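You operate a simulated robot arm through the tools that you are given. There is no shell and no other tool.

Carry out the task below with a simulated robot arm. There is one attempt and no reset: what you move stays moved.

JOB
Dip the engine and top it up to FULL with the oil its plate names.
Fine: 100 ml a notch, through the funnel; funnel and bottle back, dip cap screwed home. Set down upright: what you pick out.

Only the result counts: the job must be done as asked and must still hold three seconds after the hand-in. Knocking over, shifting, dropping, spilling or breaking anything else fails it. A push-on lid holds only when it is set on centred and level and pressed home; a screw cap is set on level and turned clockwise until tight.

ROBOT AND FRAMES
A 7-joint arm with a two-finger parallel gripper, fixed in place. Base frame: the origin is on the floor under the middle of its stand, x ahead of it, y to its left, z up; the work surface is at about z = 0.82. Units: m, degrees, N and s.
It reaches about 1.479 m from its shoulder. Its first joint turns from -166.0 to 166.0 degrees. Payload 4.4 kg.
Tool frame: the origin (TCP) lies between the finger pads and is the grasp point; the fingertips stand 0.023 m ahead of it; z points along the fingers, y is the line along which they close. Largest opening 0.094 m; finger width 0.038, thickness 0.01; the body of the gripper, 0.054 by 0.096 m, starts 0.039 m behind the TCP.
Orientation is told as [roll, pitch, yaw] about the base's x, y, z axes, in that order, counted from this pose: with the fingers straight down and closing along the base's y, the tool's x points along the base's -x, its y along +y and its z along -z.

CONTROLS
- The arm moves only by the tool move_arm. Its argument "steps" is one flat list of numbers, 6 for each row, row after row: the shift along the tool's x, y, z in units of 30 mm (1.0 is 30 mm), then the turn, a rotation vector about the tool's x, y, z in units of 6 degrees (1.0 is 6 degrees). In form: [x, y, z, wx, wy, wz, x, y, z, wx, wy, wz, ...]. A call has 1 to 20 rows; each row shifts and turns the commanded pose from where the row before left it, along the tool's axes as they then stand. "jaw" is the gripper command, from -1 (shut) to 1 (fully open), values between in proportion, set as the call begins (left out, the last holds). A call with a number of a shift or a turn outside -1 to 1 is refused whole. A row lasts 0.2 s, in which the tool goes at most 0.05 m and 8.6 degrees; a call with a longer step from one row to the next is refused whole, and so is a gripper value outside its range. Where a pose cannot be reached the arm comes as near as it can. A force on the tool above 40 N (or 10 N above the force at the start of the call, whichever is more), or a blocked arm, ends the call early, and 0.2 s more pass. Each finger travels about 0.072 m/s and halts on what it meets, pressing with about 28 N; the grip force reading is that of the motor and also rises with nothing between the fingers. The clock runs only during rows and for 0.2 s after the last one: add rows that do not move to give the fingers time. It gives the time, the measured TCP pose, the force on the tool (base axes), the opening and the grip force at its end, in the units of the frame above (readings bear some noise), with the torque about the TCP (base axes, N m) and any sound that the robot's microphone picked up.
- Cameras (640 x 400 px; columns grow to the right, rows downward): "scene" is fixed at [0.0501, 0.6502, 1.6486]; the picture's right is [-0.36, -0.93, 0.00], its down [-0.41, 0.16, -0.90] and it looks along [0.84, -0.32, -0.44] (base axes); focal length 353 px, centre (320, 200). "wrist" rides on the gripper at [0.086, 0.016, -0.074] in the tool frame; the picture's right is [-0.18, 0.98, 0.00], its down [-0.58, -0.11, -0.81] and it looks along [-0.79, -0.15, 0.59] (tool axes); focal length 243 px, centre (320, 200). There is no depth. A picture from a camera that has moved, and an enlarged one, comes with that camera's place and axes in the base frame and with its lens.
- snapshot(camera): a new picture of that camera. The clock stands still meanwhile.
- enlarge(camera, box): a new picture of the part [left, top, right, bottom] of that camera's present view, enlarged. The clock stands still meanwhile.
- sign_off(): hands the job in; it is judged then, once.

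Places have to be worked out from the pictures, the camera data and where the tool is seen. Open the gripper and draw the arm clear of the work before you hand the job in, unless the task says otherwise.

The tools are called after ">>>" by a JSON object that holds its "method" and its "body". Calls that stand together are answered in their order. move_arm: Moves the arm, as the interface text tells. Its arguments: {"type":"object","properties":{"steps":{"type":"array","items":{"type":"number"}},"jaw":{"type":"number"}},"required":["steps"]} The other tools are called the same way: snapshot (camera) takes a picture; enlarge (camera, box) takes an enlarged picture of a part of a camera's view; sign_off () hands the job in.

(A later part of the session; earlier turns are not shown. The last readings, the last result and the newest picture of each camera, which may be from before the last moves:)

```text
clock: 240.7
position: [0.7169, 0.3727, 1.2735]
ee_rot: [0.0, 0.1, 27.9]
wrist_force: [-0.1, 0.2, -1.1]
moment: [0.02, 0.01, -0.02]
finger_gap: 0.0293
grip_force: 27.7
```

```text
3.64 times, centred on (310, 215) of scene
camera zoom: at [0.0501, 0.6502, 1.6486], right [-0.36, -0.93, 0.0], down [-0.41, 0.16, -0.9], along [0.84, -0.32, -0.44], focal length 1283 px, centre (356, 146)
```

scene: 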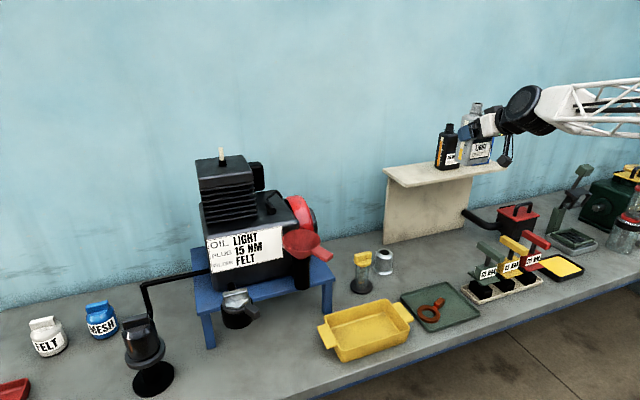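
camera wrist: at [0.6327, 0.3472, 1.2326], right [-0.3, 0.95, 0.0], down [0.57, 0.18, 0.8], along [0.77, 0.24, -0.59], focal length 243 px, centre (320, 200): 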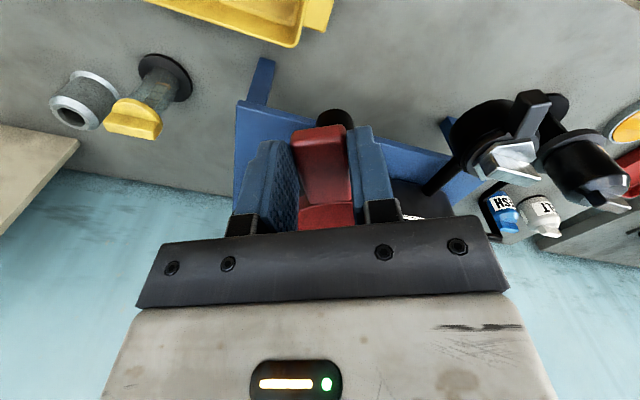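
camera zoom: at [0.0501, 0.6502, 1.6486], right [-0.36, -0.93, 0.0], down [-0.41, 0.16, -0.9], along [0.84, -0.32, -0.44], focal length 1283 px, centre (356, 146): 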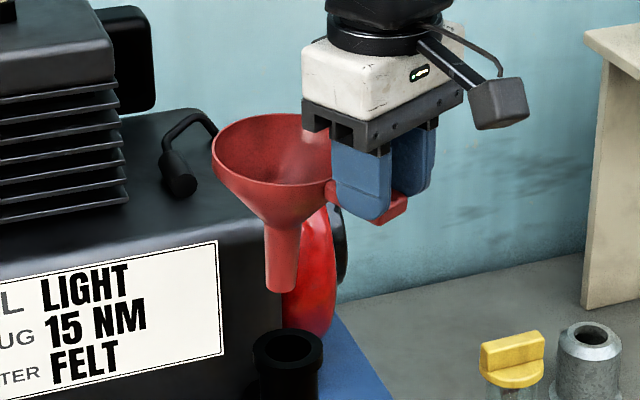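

The funnel is out of the tube. I carry it along -y, then lower in free space before moving in over its holder (to stay clear of the shelf edge).

>>> {"method": "move_arm", "body": {"steps": [0.49, -0.926, 0, 0, 0, 0, 0.49, -0.926, 0, 0, 0, 0, 0.49, -0.926, 0, 0, 0, 0, 0.49, -0.926, 0, 0, 0, 0, 0.49, -0.926, 0, 0, 0, 0, 0.49, -0.926, 0, 0, 0, 0, 0.49, -0.926, 0, 0, 0, 0, 0.49, -0.926, 0, 0, 0, 0, 0.49, -0.926, 0, 0, 0, 0, 0.49, -0.926, 0, 0, 0, 0, 0.49, -0.926, 0, 0, 0, 0, 0.49, -0.926, 0, 0, 0, 0, 0, 0, 0.94, 0, 0, 0, 0, 0, 0.94, 0, 0, 0, 0, 0, 0.94, 0, 0, 0, 0, 0, 0.94, 0, 0, 0, 0, 0, 0.94, 0, 0, 0, 0, 0, 0.94, 0, 0, 0]}}

>>> {"method": "move_arm", "body": {"steps": [-0.884, -0.468, 0, 0, 0, 0, -0.884, -0.468, 0, 0, 0, 0, -0.884, -0.468, 0, 0, 0, 0, -0.884, -0.468, 0, 0, 0, 0, -0.884, -0.468, 0, 0, 0, 0, -0.884, -0.468, 0, 0, 0, 0, 0, 0, 0, 0, 0, 0]}}

>>> {"method": "enlarge", "body": {"camera": "scene", "box": [350, 180, 440, 280]}}

>>> {"method": "snapshot", "body": {"camera": "wrist"}}

```text
clock: 244.5
position: [0.7157, -0.005, 1.1042]
ee_rot: [0.0, 0.1, 27.8]
wrist_force: [-0.2, 0.5, 0.1]
moment: [0.0, 0.04, 0.03]
finger_gap: 0.0291
grip_force: 28.4
```

```text
clock: 246.1
position: [0.8971, -0.0056, 1.1021]
ee_rot: [0.0, 0.2, 27.8]
wrist_force: [0.2, -1.0, -0.2]
moment: [0.01, 0.06, -0.04]
finger_gap: 0.0288
grip_force: 27.4
```

```text
4.00 times, centred on (395, 230) of scene
camera zoom: at [0.0501, 0.6502, 1.6486], right [-0.36, -0.93, 0.0], down [-0.41, 0.16, -0.9], along [0.84, -0.32, -0.44], focal length 1412 px, centre (20, 80)
```

zoom: 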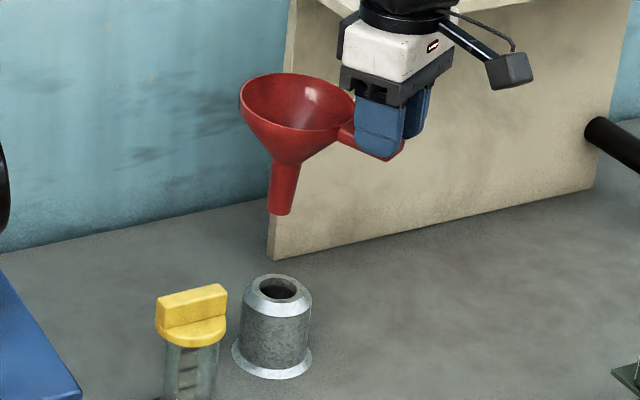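

```text
taken
camera wrist: at [0.8137, -0.032, 1.1767], right [-0.3, 0.95, 0.0], down [0.57, 0.18, 0.8], along [0.77, 0.24, -0.59], focal length 243 px, centre (320, 200)
```

wrist: 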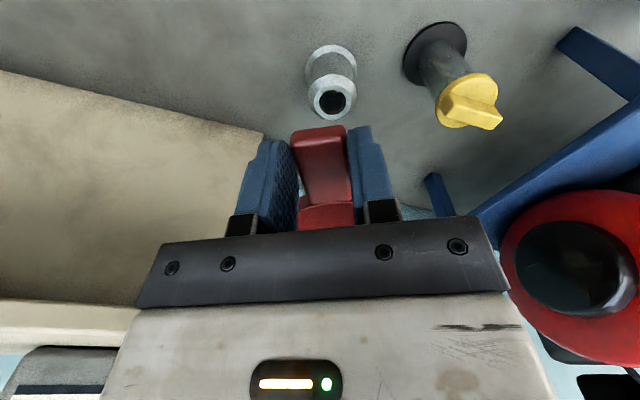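

The funnel is over its holder. I lower to just above the hole and zoom to compare stem and hole.

>>> {"method": "move_arm", "body": {"steps": [0, 0, 0.6, 0, 0, 0, 0, 0, 0.6, 0, 0, 0, 0, 0, 0.6, 0, 0, 0, 0, 0, 0, 0, 0, 0]}}

>>> {"method": "enlarge", "body": {"camera": "scene", "box": [360, 220, 410, 270]}}

>>> {"method": "enlarge", "body": {"camera": "wrist", "box": [270, 30, 400, 140]}}

```text
clock: 247.1
position: [0.895, -0.0063, 1.0491]
ee_rot: [0.1, 0.2, 27.9]
wrist_force: [-0.4, 0.6, -1.5]
moment: [0.02, 0.03, -0.02]
finger_gap: 0.0291
grip_force: 27.4
```

```text
8.00 times, centred on (385, 245) of scene
camera zoom: at [0.0501, 0.6502, 1.6486], right [-0.36, -0.93, 0.0], down [-0.41, 0.16, -0.9], along [0.84, -0.32, -0.44], focal length 2823 px, centre (-200, -160)
```

zoom: 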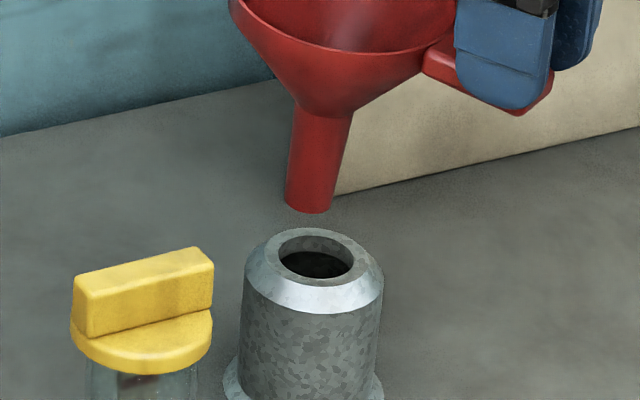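

```text
3.64 times, centred on (335, 85) of wrist
camera zoom: at [0.8124, -0.0313, 1.123], right [-0.3, 0.95, 0.0], down [0.57, 0.18, 0.8], along [0.77, 0.24, -0.59], focal length 882 px, centre (266, 618)
```

zoom: 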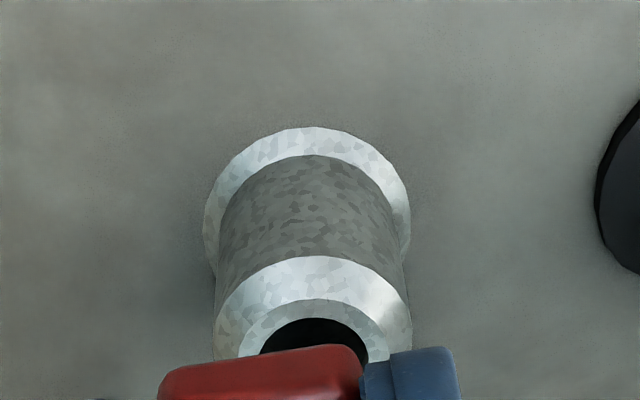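

In the scene zoom the stem is about 5.6 mm to the image left of the hole. I shift mostly -y by that amount, lower 15 mm and compare at nearly equal height.

>>> {"method": "move_arm", "body": {"steps": [0.117, -0.15, 0, 0, 0, 0, 0, 0, 0.25, 0, 0, 0, 0, 0, 0.25, 0, 0, 0, 0, 0, 0, 0, 0, 0]}}

>>> {"method": "enlarge", "body": {"camera": "scene", "box": [365, 230, 405, 270]}}

```text
clock: 248.1
position: [0.8954, -0.0108, 1.034]
ee_rot: [0.0, 0.2, 28.0]
wrist_force: [-1.4, 0.0, -0.2]
moment: [-0.01, 0.04, 0.01]
finger_gap: 0.0291
grip_force: 27.7
```

```text
10.00 times, centred on (385, 250) of scene
camera zoom: at [0.0501, 0.6502, 1.6486], right [-0.36, -0.93, 0.0], down [-0.41, 0.16, -0.9], along [0.84, -0.32, -0.44], focal length 3529 px, centre (-330, -300)
```

zoom: 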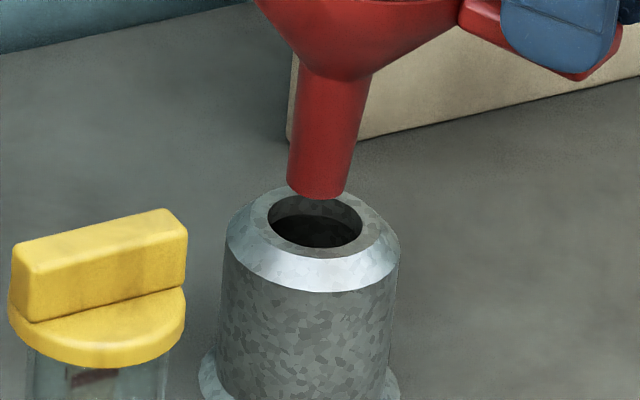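

Laterally aligned now. I lower 5 mm at a time and watch the stem against the hole's front edge.

>>> {"method": "move_arm", "body": {"steps": [0, 0, 0.08, 0, 0, 0, 0, 0, 0.08, 0, 0, 0, 0, 0, 0, 0, 0, 0]}}

>>> {"method": "enlarge", "body": {"camera": "scene", "box": [365, 230, 405, 270]}}

>>> {"method": "move_arm", "body": {"steps": [0, 0, 0.08, 0, 0, 0, 0, 0, 0.08, 0, 0, 0, 0, 0, 0, 0, 0, 0]}}

>>> {"method": "enlarge", "body": {"camera": "scene", "box": [365, 230, 405, 270]}}

```text
clock: 248.9
position: [0.8961, -0.0101, 1.0296]
ee_rot: [-0.1, 0.2, 27.8]
wrist_force: [-0.2, -0.2, -0.5]
moment: [-0.07, 0.06, 0.0]
finger_gap: 0.029
grip_force: 27.7
```

```text
10.00 times, centred on (385, 250) of scene
camera zoom: at [0.0501, 0.6502, 1.6486], right [-0.36, -0.93, 0.0], down [-0.41, 0.16, -0.9], along [0.84, -0.32, -0.44], focal length 3529 px, centre (-330, -300)
```

zoom: 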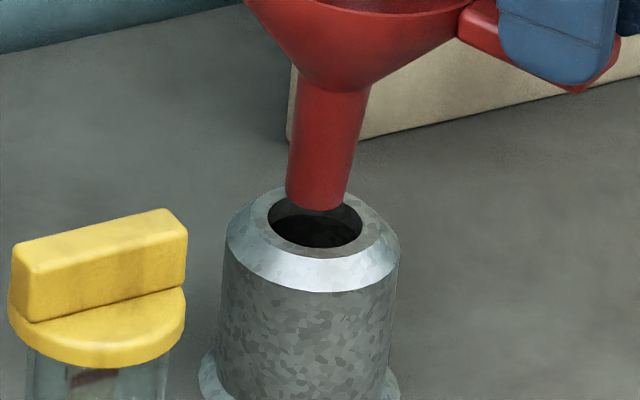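

```text
clock: 249.7
position: [0.8935, -0.0113, 1.0254]
ee_rot: [0.1, 0.3, 27.9]
wrist_force: [0.2, 0.2, -1.8]
moment: [-0.04, 0.04, -0.05]
finger_gap: 0.029
grip_force: 27.9
```

```text
10.00 times, centred on (385, 250) of scene
camera zoom: at [0.0501, 0.6502, 1.6486], right [-0.36, -0.93, 0.0], down [-0.41, 0.16, -0.9], along [0.84, -0.32, -0.44], focal length 3529 px, centre (-330, -300)
```

zoom: 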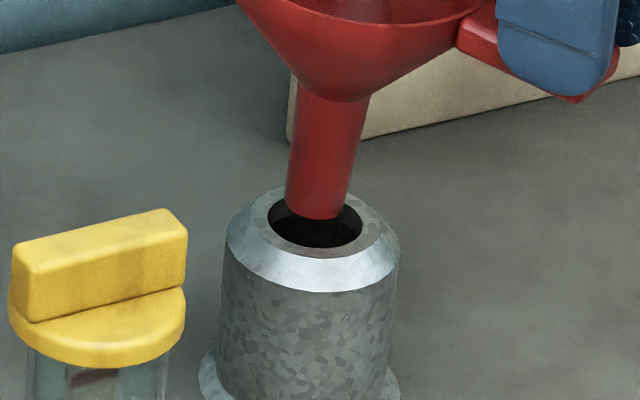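

>>> {"method": "move_arm", "body": {"steps": [0, 0, 0.08, 0, 0, 0, 0, 0, 0.08, 0, 0, 0, 0, 0, 0, 0, 0, 0]}}

>>> {"method": "enlarge", "body": {"camera": "scene", "box": [365, 230, 405, 270]}}

>>> {"method": "move_arm", "body": {"steps": [0, 0, 0.08, 0, 0, 0, 0, 0, 0.04, 0, 0, 0, 0, 0, 0, 0, 0, 0]}}

>>> {"method": "enlarge", "body": {"camera": "scene", "box": [365, 230, 405, 270]}}

```text
clock: 250.5
position: [0.8941, -0.0096, 1.0191]
ee_rot: [0.0, 0.2, 27.9]
wrist_force: [-0.3, -0.2, -0.9]
moment: [0.01, 0.03, 0.01]
finger_gap: 0.0292
grip_force: 28.4
```

```text
10.00 times, centred on (385, 250) of scene
camera zoom: at [0.0501, 0.6502, 1.6486], right [-0.36, -0.93, 0.0], down [-0.41, 0.16, -0.9], along [0.84, -0.32, -0.44], focal length 3529 px, centre (-330, -300)
```

zoom: 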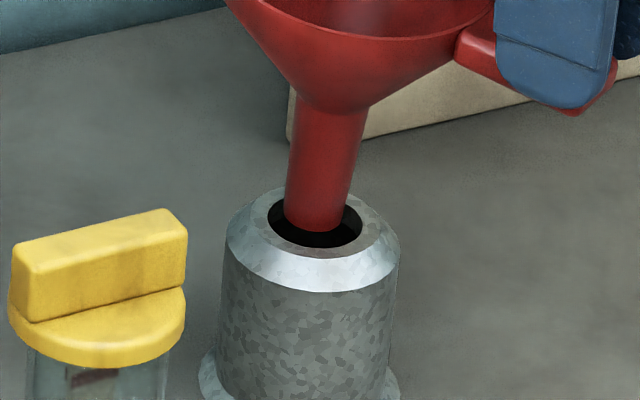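

```text
clock: 251.3
position: [0.8947, -0.0105, 1.0157]
ee_rot: [0.1, 0.2, 27.9]
wrist_force: [0.4, 0.3, -1.3]
moment: [-0.04, 0.06, -0.01]
finger_gap: 0.0291
grip_force: 27.6
```

```text
10.00 times, centred on (385, 250) of scene
camera zoom: at [0.0501, 0.6502, 1.6486], right [-0.36, -0.93, 0.0], down [-0.41, 0.16, -0.9], along [0.84, -0.32, -0.44], focal length 3529 px, centre (-330, -300)
```

zoom: 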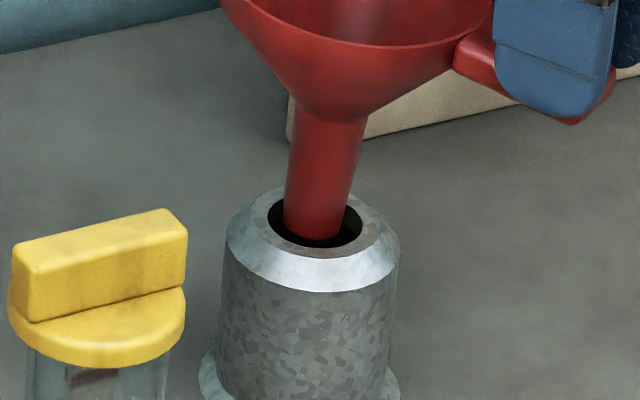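

>>> {"method": "move_arm", "body": {"steps": [0, 0, 0.05, 0, 0, 0, 0, 0, 0.05, 0, 0, 0, 0, 0, 0, 0, 0, 0]}}

>>> {"method": "enlarge", "body": {"camera": "scene", "box": [370, 235, 400, 265]}}

```text
clock: 252.1
position: [0.8945, -0.0101, 1.013]
ee_rot: [0.1, 0.3, 27.9]
wrist_force: [0.6, 0.7, -0.5]
moment: [-0.01, 0.02, -0.01]
finger_gap: 0.029
grip_force: 27.7
```

```text
13.33 times, centred on (385, 250) of scene
camera zoom: at [0.0501, 0.6502, 1.6486], right [-0.36, -0.93, 0.0], down [-0.41, 0.16, -0.9], along [0.84, -0.32, -0.44], focal length 4705 px, centre (-547, -467)
```

zoom: 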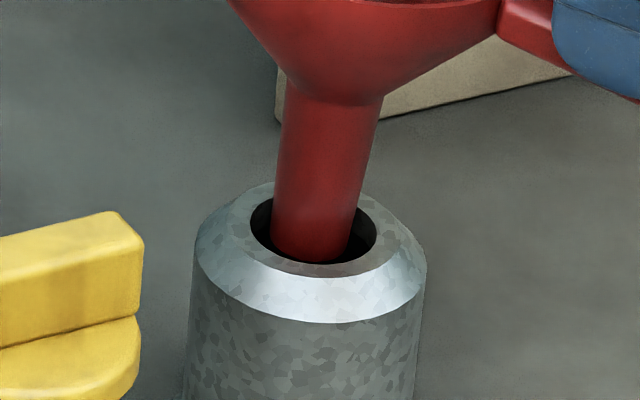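

>>> {"method": "move_arm", "body": {"steps": [0, 0, 0.05, 0, 0, 0, 0, 0, 0.05, 0, 0, 0, 0, 0, 0, 0, 0, 0]}}

>>> {"method": "enlarge", "body": {"camera": "scene", "box": [370, 235, 400, 265]}}

```text
clock: 252.9
position: [0.895, -0.0108, 1.0086]
ee_rot: [0.0, 0.3, 27.8]
wrist_force: [0.1, -0.1, -1.2]
moment: [-0.02, 0.04, 0.01]
finger_gap: 0.0291
grip_force: 27.7
```

```text
13.33 times, centred on (385, 250) of scene
camera zoom: at [0.0501, 0.6502, 1.6486], right [-0.36, -0.93, 0.0], down [-0.41, 0.16, -0.9], along [0.84, -0.32, -0.44], focal length 4705 px, centre (-547, -467)
```

zoom: 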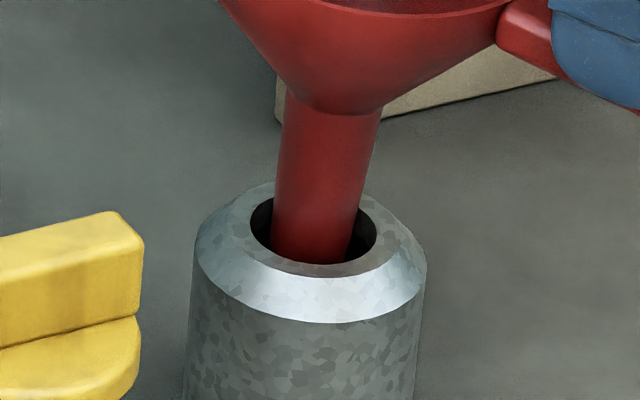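

The stem is now inside the holder's hole. I keep lowering in small rows, watching for side loads.

>>> {"method": "move_arm", "body": {"steps": [0, 0, 0.1, 0, 0, 0, 0, 0, 0.1, 0, 0, 0, 0, 0, 0.1, 0, 0, 0, 0, 0, 0.1, 0, 0, 0, 0, 0, 0.1, 0, 0, 0, 0, 0, 0, 0, 0, 0]}}

>>> {"method": "enlarge", "body": {"camera": "scene", "box": [365, 225, 405, 265]}}

```text
clock: 254.3
position: [0.8948, -0.0112, 0.9951]
ee_rot: [-0.1, 0.2, 27.9]
wrist_force: [-0.4, -0.2, -0.6]
moment: [-0.02, 0.06, -0.01]
finger_gap: 0.0292
grip_force: 27.9
```

```text
10.00 times, centred on (385, 245) of scene
camera zoom: at [0.0501, 0.6502, 1.6486], right [-0.36, -0.93, 0.0], down [-0.41, 0.16, -0.9], along [0.84, -0.32, -0.44], focal length 3529 px, centre (-330, -250)
```

zoom: 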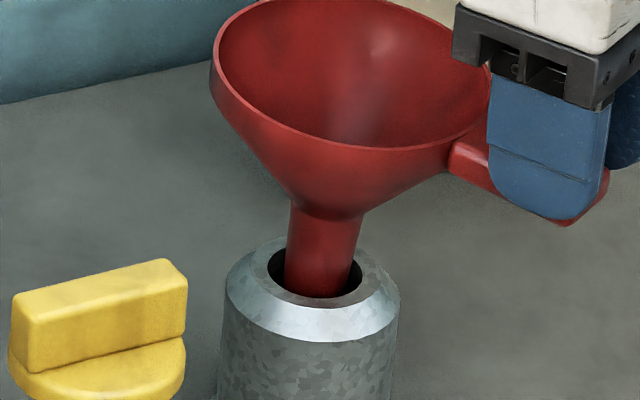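

>>> {"method": "move_arm", "body": {"steps": [0, 0, 0.1, 0, 0, 0, 0, 0, 0.1, 0, 0, 0, 0, 0, 0.1, 0, 0, 0, 0, 0, 0.1, 0, 0, 0, 0, 0, 0.1, 0, 0, 0, 0, 0, 0.1, 0, 0, 0, 0, 0, 0, 0, 0, 0]}}

>>> {"method": "enlarge", "body": {"camera": "scene", "box": [365, 225, 405, 265]}}

```text
clock: 255.9
position: [0.8953, -0.0108, 0.9778]
ee_rot: [0.0, 0.2, 27.8]
wrist_force: [-0.3, 0.5, -1.1]
moment: [0.0, 0.0, 0.01]
finger_gap: 0.0292
grip_force: 28.0
```

```text
10.00 times, centred on (385, 245) of scene
camera zoom: at [0.0501, 0.6502, 1.6486], right [-0.36, -0.93, 0.0], down [-0.41, 0.16, -0.9], along [0.84, -0.32, -0.44], focal length 3529 px, centre (-330, -250)
```

zoom: 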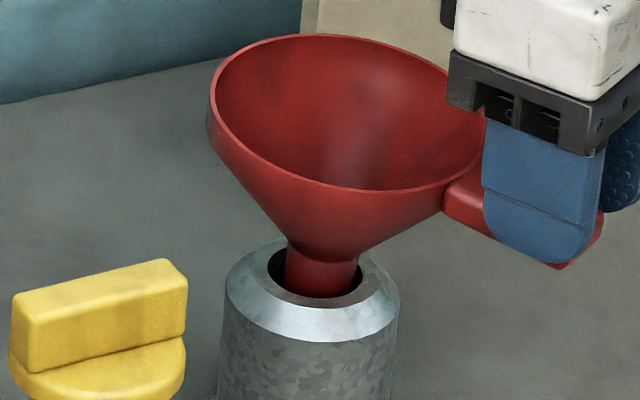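

>>> {"method": "move_arm", "body": {"steps": [0, 0, 0.08, 0, 0, 0, 0, 0, 0.08, 0, 0, 0, 0, 0, 0.08, 0, 0, 0, 0, 0, 0.08, 0, 0, 0, 0, 0, 0.08, 0, 0, 0, 0, 0, 0, 0, 0, 0]}}

>>> {"method": "enlarge", "body": {"camera": "scene", "box": [365, 225, 405, 265]}}

```text
clock: 257.3
position: [0.8942, -0.0108, 0.9652]
ee_rot: [0.0, 0.2, 27.9]
wrist_force: [0.0, -0.4, -0.3]
moment: [0.01, 0.0, 0.02]
finger_gap: 0.0288
grip_force: 27.6
```

```text
10.00 times, centred on (385, 245) of scene
camera zoom: at [0.0501, 0.6502, 1.6486], right [-0.36, -0.93, 0.0], down [-0.41, 0.16, -0.9], along [0.84, -0.32, -0.44], focal length 3529 px, centre (-330, -250)
```

zoom: 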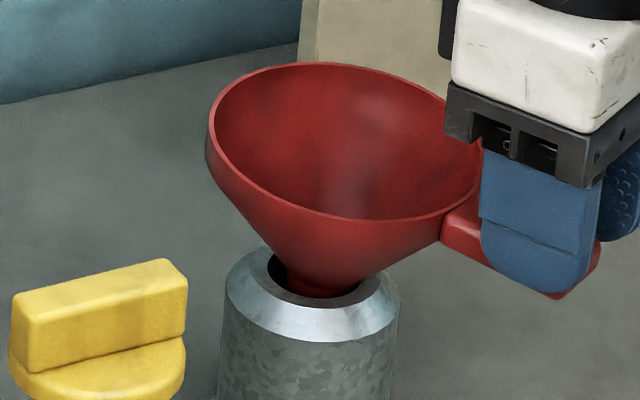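

The cone sits about 3 mm right of the hole's centre in the picture. I shift +3 mm in y and continue to contact.

>>> {"method": "move_arm", "body": {"steps": [-0.047, 0.088, 0, 0, 0, 0, 0, 0, 0.05, 0, 0, 0, 0, 0, 0.05, 0, 0, 0, 0, 0, 0.05, 0, 0, 0, 0, 0, 0, 0, 0, 0]}}

>>> {"method": "enlarge", "body": {"camera": "scene", "box": [365, 225, 405, 265]}}

```text
clock: 258.5
position: [0.8932, -0.0077, 0.9609]
ee_rot: [0.1, 0.1, 27.9]
wrist_force: [0.1, -0.3, 0.1]
moment: [-0.02, 0.04, 0.01]
finger_gap: 0.0288
grip_force: 28.2
```

```text
10.00 times, centred on (385, 245) of scene
camera zoom: at [0.0501, 0.6502, 1.6486], right [-0.36, -0.93, 0.0], down [-0.41, 0.16, -0.9], along [0.84, -0.32, -0.44], focal length 3529 px, centre (-330, -250)
```

zoom: 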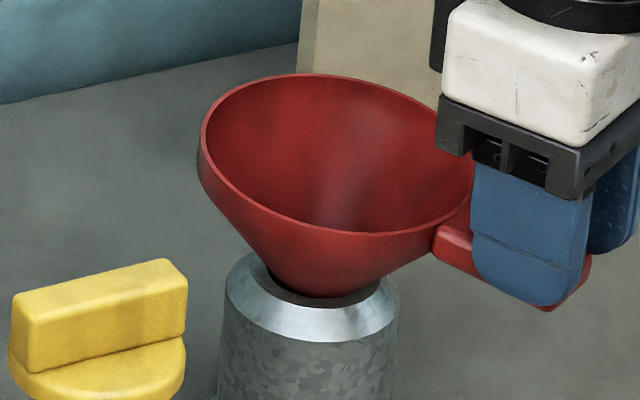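

>>> {"method": "move_arm", "body": {"steps": [0, 0, 0.04, 0, 0, 0, 0, 0, 0.04, 0, 0, 0, 0, 0, 0.04, 0, 0, 0, 0, 0, 0, 0, 0, 0]}}

>>> {"method": "enlarge", "body": {"camera": "scene", "box": [365, 225, 405, 265]}}

```text
clock: 259.5
position: [0.8934, -0.0069, 0.9567]
ee_rot: [0.0, 0.1, 27.9]
wrist_force: [6.9, 1.9, 8.9]
moment: [0.46, -0.93, -0.05]
finger_gap: 0.0291
grip_force: 27.8
```

```text
10.00 times, centred on (385, 245) of scene
camera zoom: at [0.0501, 0.6502, 1.6486], right [-0.36, -0.93, 0.0], down [-0.41, 0.16, -0.9], along [0.84, -0.32, -0.44], focal length 3529 px, centre (-330, -250)
```

zoom: 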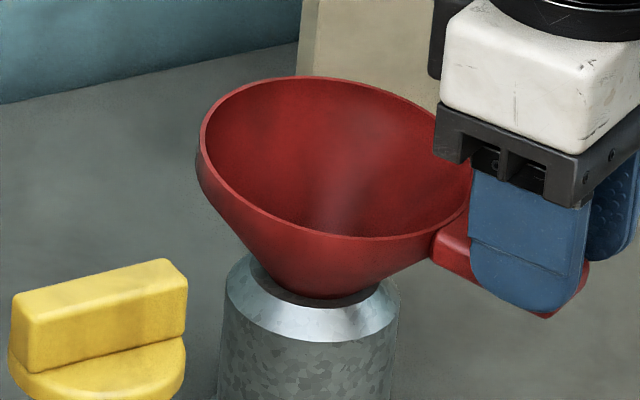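

Contact pushes the funnel toward +x, so I shift 2 mm that way and settle lower.

>>> {"method": "move_arm", "body": {"steps": [-0.067, -0.016, 0, 0, 0, 0, 0, 0, 0.03, 0, 0, 0, 0, 0, 0, 0, 0, 0]}}

```text
clock: 260.3
position: [0.8967, -0.0072, 0.9563]
ee_rot: [-0.1, 0.4, 27.9]
wrist_force: [-10.1, 2.1, 8.9]
moment: [0.01, 0.39, 0.46]
finger_gap: 0.0293
grip_force: 28.1
```

Slightly too far; I ease back about 0.8 mm.

>>> {"method": "move_arm", "body": {"steps": [0.026, 0.014, 0, 0, 0, 0, 0, 0, 0, 0, 0, 0]}}

```text
clock: 260.9
position: [0.8954, -0.0066, 0.9567]
ee_rot: [0.0, 0.1, 27.9]
wrist_force: [5.4, 1.1, 1.4]
moment: [0.13, -0.37, -0.09]
finger_gap: 0.0291
grip_force: 28.0
```

>>> {"method": "move_arm", "body": {"steps": [-0.008, 0, 0.02, 0, 0, 0, 0, 0, 0, 0, 0, 0]}}

>>> {"method": "move_arm", "body": {"steps": [0, 0, 0, 0, 0, 0, 0, 0, 0, 0, 0, 0, 0, 0, 0, 0, 0, 0], "jaw": 0.28}}

>>> {"method": "enlarge", "body": {"camera": "scene", "box": [355, 215, 425, 285]}}

>>> {"method": "snapshot", "body": {"camera": "wrist"}}

```text
clock: 261.5
position: [0.8952, -0.0079, 0.9569]
ee_rot: [0.0, 0.2, 27.9]
wrist_force: [-0.6, -3.2, 5.5]
moment: [-0.01, -0.07, -0.12]
finger_gap: 0.0289
grip_force: 27.5
```

```text
clock: 262.3
position: [0.8954, -0.007, 0.9559]
ee_rot: [0.0, 0.2, 27.8]
wrist_force: [0.0, -0.2, -0.3]
moment: [0.0, -0.03, 0.03]
finger_gap: 0.0603
grip_force: 0.0
```

```text
5.71 times, centred on (390, 250) of scene
camera zoom: at [0.0501, 0.6502, 1.6486], right [-0.36, -0.93, 0.0], down [-0.41, 0.16, -0.9], along [0.84, -0.32, -0.44], focal length 2016 px, centre (-80, -86)
```

zoom: 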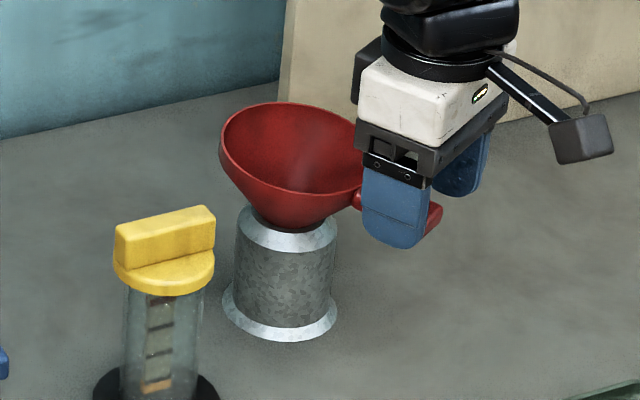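

```text
taken
camera wrist: at [0.8123, -0.0331, 1.0303], right [-0.3, 0.95, 0.0], down [0.57, 0.18, 0.8], along [0.77, 0.24, -0.59], focal length 243 px, centre (320, 200)
```

wrist: 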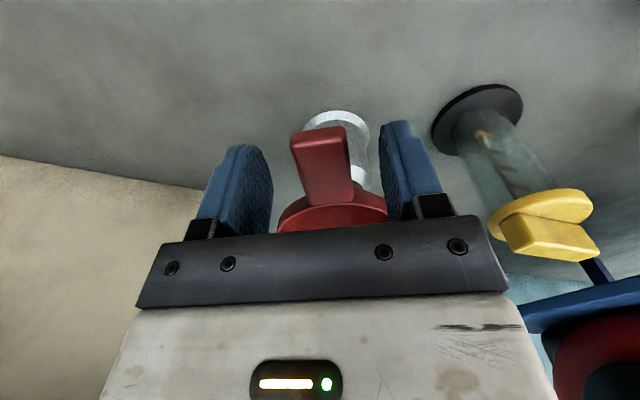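

The funnel rests in its holder. I rise straight up, turn to yaw 91 and move over the dip cap on its stand.

>>> {"method": "move_arm", "body": {"steps": [0, 0, -0.4, 0, 0, 0, 0, 0, -0.9, 0, 0, 0, 0, 0, -0.9, 0, 0, 0, 0, 0, -0.9, 0, 0, 0, 0, 0, -0.9, 0, 0, 0, 0, 0, -0.9, 0, 0, 0, 0, 0, -0.9, 0, 0, 0, 0, 0, 0, 0, 0, -1, 0, 0, 0, 0, 0, -1, 0, 0, 0, 0, 0, -1, 0, 0, 0, 0, 0, -1, 0, 0, 0, 0, 0, -1, 0, 0, 0, 0, 0, -1, 0, 0, 0, 0, 0, -1, 0, 0, 0, 0, 0, -1, 0, 0, 0, 0, 0, -1, 0, 0, 0, 0, 0, -1, 0, 0, 0, 0, 0, -0.55], "jaw": -0.2}}

>>> {"method": "move_arm", "body": {"steps": [-0.92, -0.099, 0, 0, 0, 0, -0.92, -0.099, 0, 0, 0, 0, -0.92, -0.099, 0, 0, 0, 0, -0.92, -0.099, 0, 0, 0, 0, -0.92, -0.099, 0, 0, 0, 0, -0.92, -0.099, 0, 0, 0, 0, 0, 0, 0, 0, 0, 0]}}

>>> {"method": "snapshot", "body": {"camera": "wrist"}}

>>> {"method": "enlarge", "body": {"camera": "scene", "box": [330, 190, 430, 300]}}

```text
clock: 266.1
position: [0.8961, -0.0056, 1.1311]
ee_rot: [0.2, 0.1, 91.2]
wrist_force: [0.4, -0.1, 0.1]
moment: [0.0, 0.02, -0.02]
finger_gap: 0.0375
grip_force: 0.1
```

```text
clock: 267.7
position: [0.9108, 0.1588, 1.129]
ee_rot: [0.3, 0.1, 91.2]
wrist_force: [-0.2, 0.7, 0.0]
moment: [0.02, 0.02, 0.02]
finger_gap: 0.0378
grip_force: 0.1
```

```text
taken
camera wrist: at [0.898, 0.0724, 1.2043], right [-0.99, 0.16, 0.0], down [0.1, 0.59, 0.8], along [0.13, 0.79, -0.59], focal length 243 px, centre (320, 200)
```

wrist: 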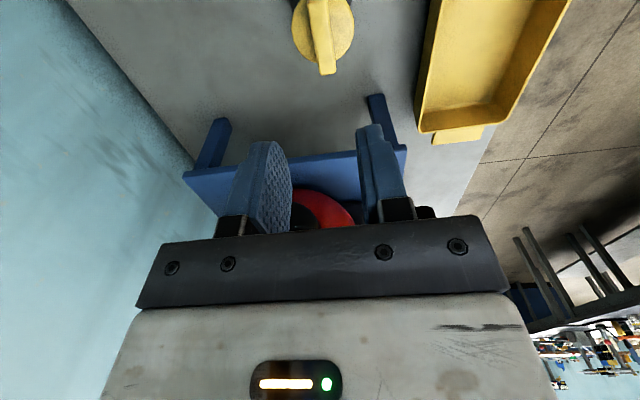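

```text
3.64 times, centred on (380, 245) of scene
camera zoom: at [0.0501, 0.6502, 1.6486], right [-0.36, -0.93, 0.0], down [-0.41, 0.16, -0.9], along [0.84, -0.32, -0.44], focal length 1283 px, centre (102, 36)
```

zoom: 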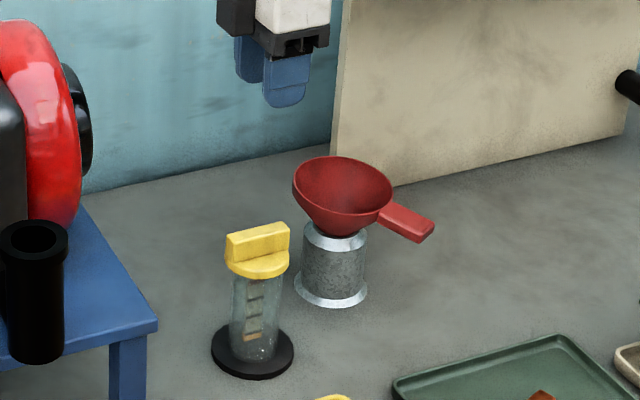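

The funnel sits in its holder as at the start. I descend over the cap's bar to just above gripping height.

>>> {"method": "move_arm", "body": {"steps": [0, 0, 0.9, 0, 0, 0, 0, 0, 0.9, 0, 0, 0, 0, 0, 0.9, 0, 0, 0, 0, 0, 0.9, 0, 0, 0, 0, 0, 0, 0, 0, 0]}}

>>> {"method": "enlarge", "body": {"camera": "scene", "box": [335, 220, 395, 290]}}

>>> {"method": "snapshot", "body": {"camera": "wrist"}}

```text
clock: 268.9
position: [0.9097, 0.1587, 1.0218]
ee_rot: [0.3, 0.2, 91.1]
wrist_force: [1.0, -1.1, 0.7]
moment: [0.03, 0.0, 0.01]
finger_gap: 0.0376
grip_force: 0.1
```

```text
5.71 times, centred on (365, 255) of scene
camera zoom: at [0.0501, 0.6502, 1.6486], right [-0.36, -0.93, 0.0], down [-0.41, 0.16, -0.9], along [0.84, -0.32, -0.44], focal length 2016 px, centre (63, -114)
```

zoom: 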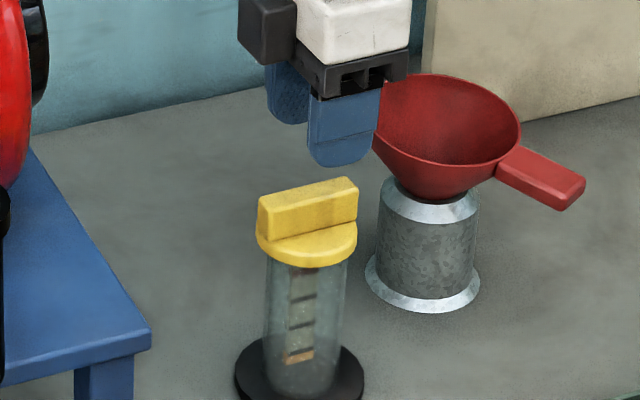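

```text
taken
camera wrist: at [0.8963, 0.0715, 1.0953], right [-0.99, 0.16, 0.0], down [0.1, 0.59, 0.8], along [0.13, 0.79, -0.59], focal length 243 px, centre (320, 200)
```

wrist: 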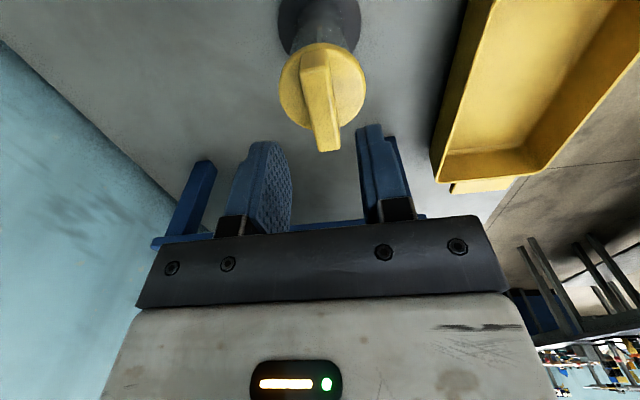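

>>> {"method": "move_arm", "body": {"steps": [0, 0, 0.5, 0, 0, 0, 0, 0, 0.5, 0, 0, 0, 0, 0, 0.48, 0, 0, 0, 0, 0, 0, 0, 0, 0]}}

>>> {"method": "move_arm", "body": {"steps": [0, 0, 0, 0, 0, 0, 0, 0, 0, 0, 0, 0, 0, 0, 0, 0, 0, 0], "jaw": -1}}

>>> {"method": "enlarge", "body": {"camera": "scene", "box": [335, 220, 395, 290]}}

```text
clock: 269.9
position: [0.91, 0.1589, 0.9755]
ee_rot: [0.2, 0.1, 91.2]
wrist_force: [0.2, -0.4, -0.4]
moment: [-0.01, 0.02, -0.01]
finger_gap: 0.0373
grip_force: 0.1
```

```text
clock: 270.7
position: [0.9104, 0.1596, 0.9753]
ee_rot: [0.2, 0.1, 91.2]
wrist_force: [0.4, 0.0, -0.7]
moment: [-0.02, -0.03, 0.0]
finger_gap: 0.0161
grip_force: 27.8
```

```text
5.71 times, centred on (365, 255) of scene
camera zoom: at [0.0501, 0.6502, 1.6486], right [-0.36, -0.93, 0.0], down [-0.41, 0.16, -0.9], along [0.84, -0.32, -0.44], focal length 2016 px, centre (63, -114)
```

zoom: 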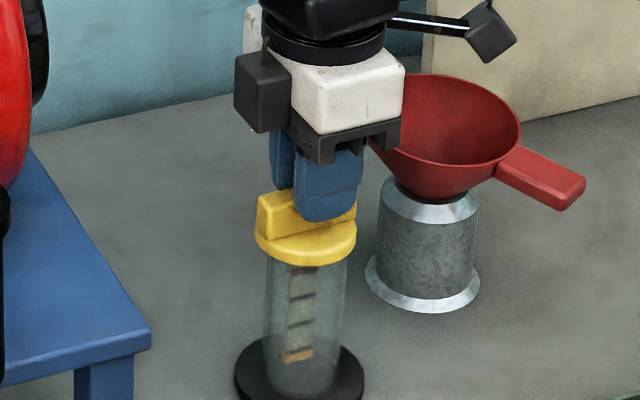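

Cap gripped. I lift it straight out of the stand.

>>> {"method": "move_arm", "body": {"steps": [0, 0, -0.2, 0, 0, 0, 0, 0, -0.4, 0, 0, 0, 0, 0, -0.5, 0, 0, 0, 0, 0, -0.5, 0, 0, 0, 0, 0, -0.6, 0, 0, 0, 0, 0, -0.8, 0, 0, 0, 0, 0, -0.9, 0, 0, 0, 0, 0, -0.9, 0, 0, 0, 0, 0, -0.9, 0, 0, 0, 0, 0, -0.9, 0, 0, 0, 0, 0, -0.9, 0, 0, 0, 0, 0, -0.9, 0, 0, 0, 0, 0, -0.9, 0, 0, 0, 0, 0, -0.7, 0, 0, 0, 0, 0, 0, 0, 0, 0]}}

>>> {"method": "enlarge", "body": {"camera": "scene", "box": [330, 150, 430, 290]}}

```text
clock: 273.9
position: [0.9106, 0.1599, 1.2773]
ee_rot: [0.1, 0.1, 91.2]
wrist_force: [0.1, -0.9, 0.2]
moment: [0.0, 0.0, 0.0]
finger_gap: 0.0161
grip_force: 27.6
```

```text
2.86 times, centred on (380, 220) of scene
camera zoom: at [0.0501, 0.6502, 1.6486], right [-0.36, -0.93, 0.0], down [-0.41, 0.16, -0.9], along [0.84, -0.32, -0.44], focal length 1008 px, centre (149, 143)
```

zoom: 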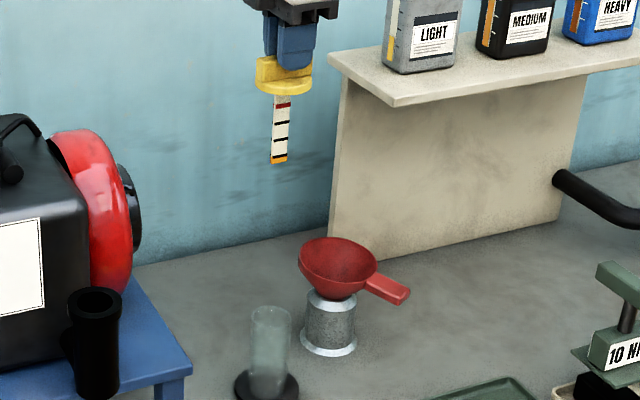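

The cap and stick are out, the stand undisturbed. I carry it back over the filler tube (first -x, then +y).

>>> {"method": "move_arm", "body": {"steps": [-0.02, 0.951, 0, 0, 0, 0, -0.02, 0.951, 0, 0, 0, 0, -0.02, 0.951, 0, 0, 0, 0, -0.02, 0.951, 0, 0, 0, 0, -0.9356, -0.0195, 0, 0, 0, 0, -0.9356, -0.0195, 0, 0, 0, 0, -0.9356, -0.0195, 0, 0, 0, 0, -0.9356, -0.0195, 0, 0, 0, 0, -0.9356, -0.0195, 0, 0, 0, 0, -0.9356, -0.0195, 0, 0, 0, 0, -0.9356, -0.0195, 0, 0, 0, 0, -0.9356, -0.0195, 0, 0, 0, 0, -0.9356, -0.0195, 0, 0, 0, 0, 0, 0, 0, 0, 0, 0]}}

>>> {"method": "enlarge", "body": {"camera": "scene", "box": [260, 180, 340, 270]}}

>>> {"method": "enlarge", "body": {"camera": "wrist", "box": [240, 0, 400, 100]}}

```text
clock: 276.9
position: [0.7975, 0.415, 1.2753]
ee_rot: [0.2, 0.1, 91.2]
wrist_force: [-0.4, 0.6, -0.9]
moment: [0.0, 0.0, 0.0]
finger_gap: 0.0157
grip_force: 28.3
```

```text
4.44 times, centred on (300, 225) of scene
camera zoom: at [0.0501, 0.6502, 1.6486], right [-0.36, -0.93, 0.0], down [-0.41, 0.16, -0.9], along [0.84, -0.32, -0.44], focal length 1568 px, centre (409, 89)
```

zoom: 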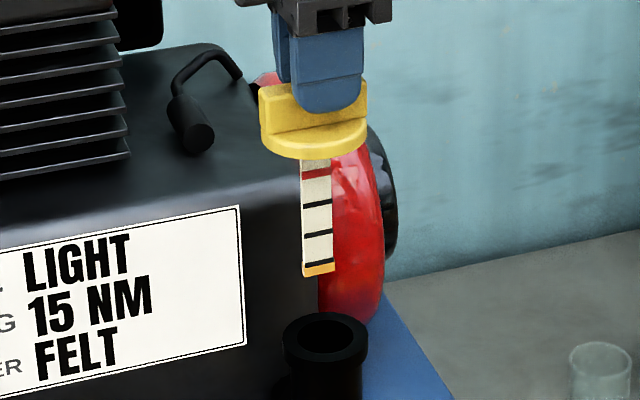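

```text
4.00 times, centred on (320, 50) of wrist
camera zoom: at [0.7844, 0.327, 1.351], right [-0.99, 0.16, 0.0], down [0.1, 0.59, 0.8], along [0.13, 0.79, -0.59], focal length 970 px, centre (320, 800)
```

zoom: 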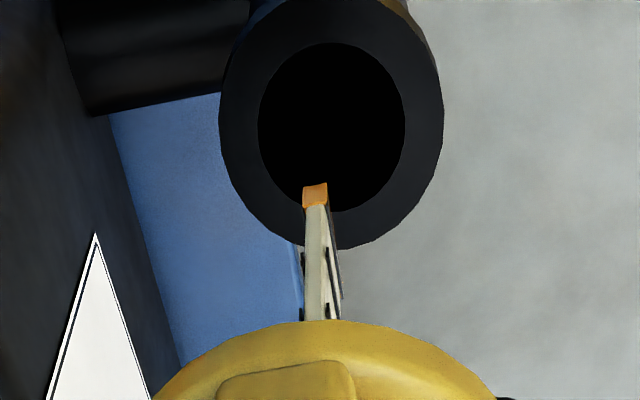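

The stick tip needs about 3 mm in -y to be centred over the tube. I correct and lower so the tip is just above the mouth.

>>> {"method": "move_arm", "body": {"steps": [0.1, 0.033, 0, 0, 0, 0, 0, 0, 0.4, 0, 0, 0, 0, 0, 0.4, 0, 0, 0, 0, 0, 0.4, 0, 0, 0, 0, 0, 0, 0, 0, 0]}}

>>> {"method": "enlarge", "body": {"camera": "scene", "box": [270, 200, 330, 270]}}

>>> {"method": "enlarge", "body": {"camera": "wrist", "box": [240, 0, 400, 100]}}

```text
clock: 278.1
position: [0.7956, 0.4102, 1.2407]
ee_rot: [0.3, 0.1, 91.2]
wrist_force: [-0.2, 0.3, 0.8]
moment: [0.03, 0.02, 0.0]
finger_gap: 0.016
grip_force: 28.5
```

```text
5.71 times, centred on (300, 235) of scene
camera zoom: at [0.0501, 0.6502, 1.6486], right [-0.36, -0.93, 0.0], down [-0.41, 0.16, -0.9], along [0.84, -0.32, -0.44], focal length 2016 px, centre (434, 0)
```

zoom: 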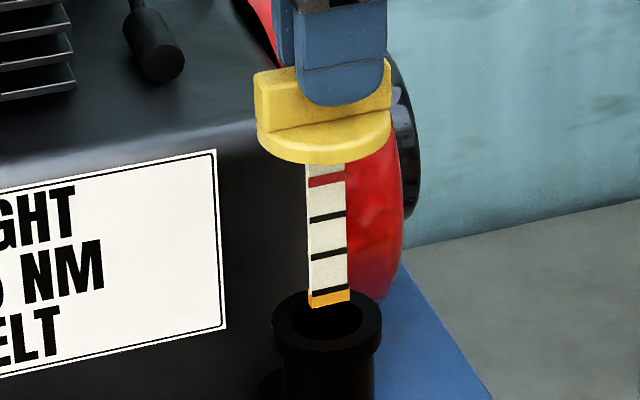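

```text
4.00 times, centred on (320, 50) of wrist
camera zoom: at [0.7825, 0.3232, 1.3147], right [-0.99, 0.16, 0.0], down [0.1, 0.59, 0.8], along [0.13, 0.79, -0.59], focal length 970 px, centre (320, 800)
```

zoom: 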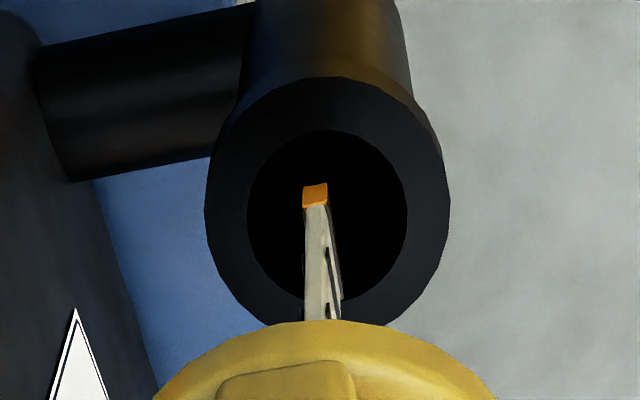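

Tip is centred on the mouth in both views. I lower the stick into the tube, checking force.

>>> {"method": "move_arm", "body": {"steps": [0, 0, 0.2, 0, 0, 0, 0, 0, 0.2, 0, 0, 0, 0, 0, 0.2, 0, 0, 0, 0, 0, 0.2, 0, 0, 0, 0, 0, 0.2, 0, 0, 0, 0, 0, 0, 0, 0, 0]}}

>>> {"method": "enlarge", "body": {"camera": "scene", "box": [270, 200, 330, 270]}}

>>> {"method": "enlarge", "body": {"camera": "wrist", "box": [240, 0, 400, 100]}}

```text
clock: 279.5
position: [0.7966, 0.4103, 1.2101]
ee_rot: [0.2, 0.1, 91.2]
wrist_force: [-0.3, 0.1, -0.4]
moment: [-0.06, -0.01, 0.0]
finger_gap: 0.0158
grip_force: 28.0
```

```text
5.71 times, centred on (300, 235) of scene
camera zoom: at [0.0501, 0.6502, 1.6486], right [-0.36, -0.93, 0.0], down [-0.41, 0.16, -0.9], along [0.84, -0.32, -0.44], focal length 2016 px, centre (434, 0)
```

zoom: 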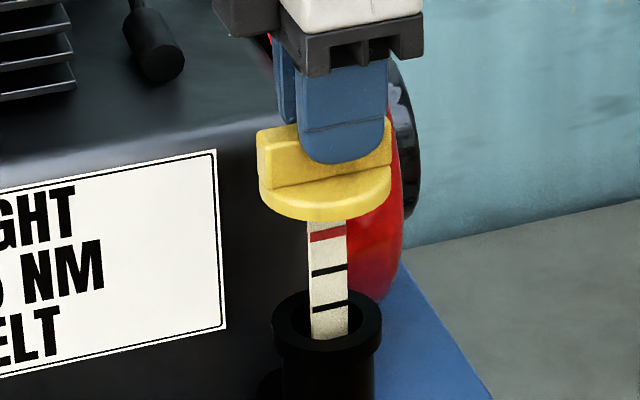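

```text
4.00 times, centred on (320, 50) of wrist
camera zoom: at [0.7833, 0.323, 1.2851], right [-0.99, 0.16, 0.0], down [0.1, 0.59, 0.8], along [0.13, 0.79, -0.59], focal length 970 px, centre (320, 800)
```

zoom: 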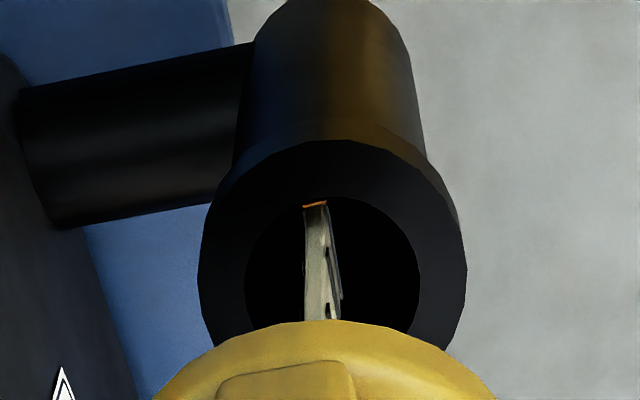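

The tube centre is about 2 mm in -x of the stick axis. I shift and lower to just above the thread.

>>> {"method": "move_arm", "body": {"steps": [0, 0.06, 0, 0, 0, 0, 0, 0, 0.3, 0, 0, 0, 0, 0, 0.3, 0, 0, 0, 0, 0, 0.3, 0, 0, 0, 0, 0, 0.3, 0, 0, 0, 0, 0, 0.3, 0, 0, 0, 0, 0, 0, 0, 0, 0]}}

>>> {"method": "enlarge", "body": {"camera": "scene", "box": [280, 200, 340, 260]}}

>>> {"method": "enlarge", "body": {"camera": "wrist", "box": [240, 20, 400, 120]}}

```text
clock: 281.1
position: [0.7941, 0.4088, 1.1648]
ee_rot: [0.3, 0.1, 91.2]
wrist_force: [-0.1, 0.2, -0.4]
moment: [0.01, 0.02, 0.02]
finger_gap: 0.016
grip_force: 27.7
```

```text
6.67 times, centred on (310, 230) of scene
camera zoom: at [0.0501, 0.6502, 1.6486], right [-0.36, -0.93, 0.0], down [-0.41, 0.16, -0.9], along [0.84, -0.32, -0.44], focal length 2352 px, centre (387, 0)
```

zoom: 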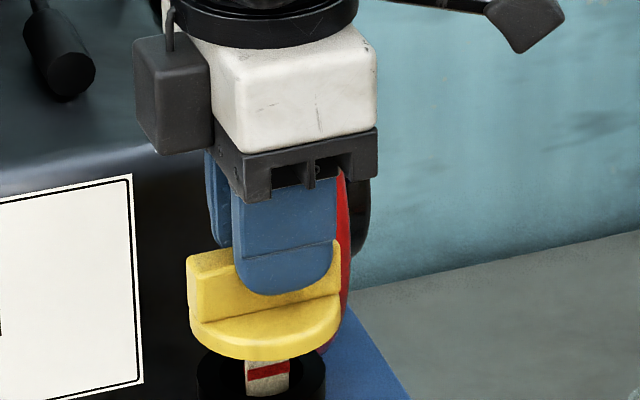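

```text
4.00 times, centred on (320, 70) of wrist
camera zoom: at [0.781, 0.3226, 1.2399], right [-0.99, 0.16, 0.0], down [0.1, 0.59, 0.8], along [0.13, 0.79, -0.59], focal length 970 px, centre (320, 720)
```

zoom: 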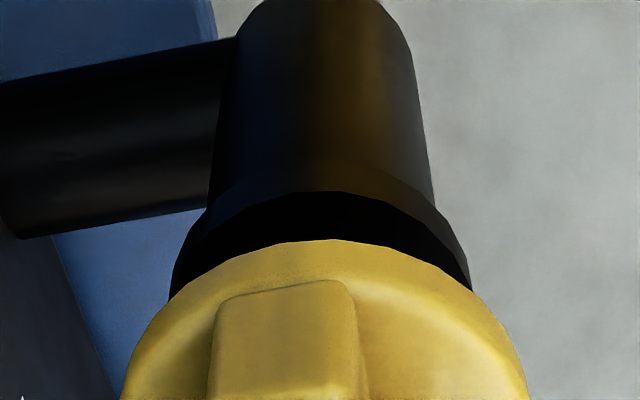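

In the scene view the cap is about 2 mm too far in -y compared with when it came off. I correct and lower until the cap meets the thread.

>>> {"method": "move_arm", "body": {"steps": [-0.067, 0, 0, 0, 0, 0, 0, 0, 0.15, 0, 0, 0, 0, 0, 0.15, 0, 0, 0, 0, 0, 0.1, 0, 0, 0, 0, 0, 0, 0, 0, 0]}}

>>> {"method": "enlarge", "body": {"camera": "scene", "box": [280, 200, 340, 260]}}

```text
clock: 282.3
position: [0.7946, 0.4127, 1.153]
ee_rot: [0.2, 0.1, 91.1]
wrist_force: [0.0, -0.6, -0.5]
moment: [0.0, -0.01, 0.03]
finger_gap: 0.0161
grip_force: 28.1
```

```text
6.67 times, centred on (310, 230) of scene
camera zoom: at [0.0501, 0.6502, 1.6486], right [-0.36, -0.93, 0.0], down [-0.41, 0.16, -0.9], along [0.84, -0.32, -0.44], focal length 2352 px, centre (387, 0)
```

zoom: 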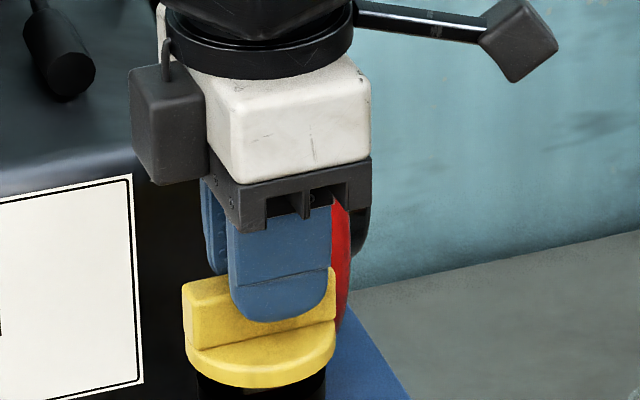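

Now matching the earlier position. I lower in 1 mm rows to contact.

>>> {"method": "move_arm", "body": {"steps": [0, 0, 0.035, 0, 0, 0, 0, 0, 0.035, 0, 0, 0, 0, 0, 0.035, 0, 0, 0, 0, 0, 0, 0, 0, 0]}}

>>> {"method": "move_arm", "body": {"steps": [0, 0, 0.035, 0, 0, 0, 0, 0, 0.035, 0, 0, 0, 0, 0, 0, 0, 0, 0]}}

```text
clock: 283.3
position: [0.7938, 0.4114, 1.1495]
ee_rot: [0.2, 0.1, 91.3]
wrist_force: [-0.6, -0.3, -1.1]
moment: [-0.02, -0.01, 0.02]
finger_gap: 0.016
grip_force: 28.6
```

```text
clock: 284.1
position: [0.7947, 0.4107, 1.1483]
ee_rot: [0.2, 0.1, 91.2]
wrist_force: [0.5, 0.4, -0.5]
moment: [0.01, -0.01, -0.01]
finger_gap: 0.0159
grip_force: 28.2
```

>>> {"method": "move_arm", "body": {"steps": [0, 0, 0.035, 0, 0, 0, 0, 0, 0.035, 0, 0, 0, 0, 0, 0, 0, 0, 0]}}

>>> {"method": "move_arm", "body": {"steps": [0, 0, 0.035, 0, 0, 0, 0, 0, 0.035, 0, 0, 0, 0, 0, 0, 0, 0, 0]}}

```text
clock: 284.9
position: [0.7954, 0.4116, 1.1467]
ee_rot: [0.3, 0.2, 91.1]
wrist_force: [-0.4, -0.3, -0.2]
moment: [0.03, 0.01, -0.01]
finger_gap: 0.0162
grip_force: 28.2
```

```text
clock: 285.7
position: [0.7949, 0.4108, 1.1447]
ee_rot: [0.2, 0.1, 91.1]
wrist_force: [16.4, 0.9, 1.8]
moment: [-0.05, -0.35, -0.01]
finger_gap: 0.016
grip_force: 28.0
```

Side contact shows the cap has reached the threads' mouth. Before screwing I lift it out again to read the stick.

>>> {"method": "move_arm", "body": {"steps": [0, -0.025, 0, 0, 0, 0, 0, 0, -0.2, 0, 0, 0, 0, 0, -0.5, 0, 0, 0, 0, 0, -0.6, 0, 0, 0, 0, 0, -0.6, 0, 0, 0, 0, 0, -0.6, 0, 0, 0, 0, 0, -0.6, 0, 0, 0, 0, 0, -0.6, 0, 0, 0, 0, 0, -0.6, 0, 0, 0, 0, 0, 0, 0, 0, 0]}}

>>> {"method": "enlarge", "body": {"camera": "scene", "box": [280, 205, 320, 245]}}

>>> {"method": "enlarge", "body": {"camera": "scene", "box": [292, 212, 308, 244]}}

```text
clock: 286.4
position: [0.7955, 0.4108, 1.1459]
ee_rot: [0.7, 0.4, 91.2]
wrist_force: [14.7, 6.0, -5.2]
moment: [0.19, -0.34, -0.06]
finger_gap: 0.0164
grip_force: 27.8
stopped in row 3: the force on the tool passed its limit at 55 N (the readings are from after the stop); the commanded pose is now the measured one
```

```text
10.00 times, centred on (300, 225) of scene
camera zoom: at [0.0501, 0.6502, 1.6486], right [-0.36, -0.93, 0.0], down [-0.41, 0.16, -0.9], along [0.84, -0.32, -0.44], focal length 3529 px, centre (520, -50)
```

zoom: 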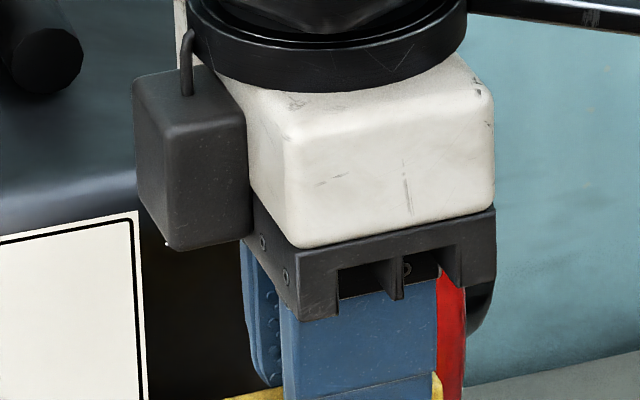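

```text
12.50 times, centred on (300, 228) of scene
camera zoom: at [0.0501, 0.6502, 1.6486], right [-0.36, -0.93, 0.0], down [-0.41, 0.16, -0.9], along [0.84, -0.32, -0.44], focal length 4411 px, centre (570, -150)
```

zoom: 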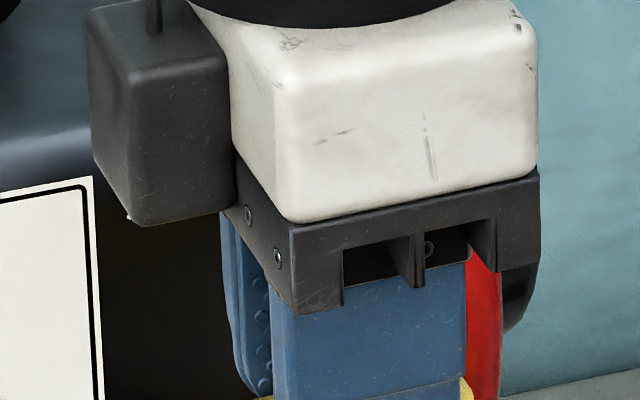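

The thread has already caught the cap, so lifting is blocked. I turn counter-clockwise a little to free it and try a gentle lift.

>>> {"method": "move_arm", "body": {"steps": [0, -0.02, 0.02, 0, 0, 0, 0, -0.0105, 0, 0, 0, -1, 0, -0.0105, 0, 0, 0, -1, 0, 0, 0, 0, 0, 0]}}

```text
clock: 287.4
position: [0.796, 0.4118, 1.1462]
ee_rot: [0.9, 0.2, 103.3]
wrist_force: [-1.9, -5.0, -1.4]
moment: [-0.1, -0.03, -1.31]
finger_gap: 0.0213
grip_force: 28.1
```

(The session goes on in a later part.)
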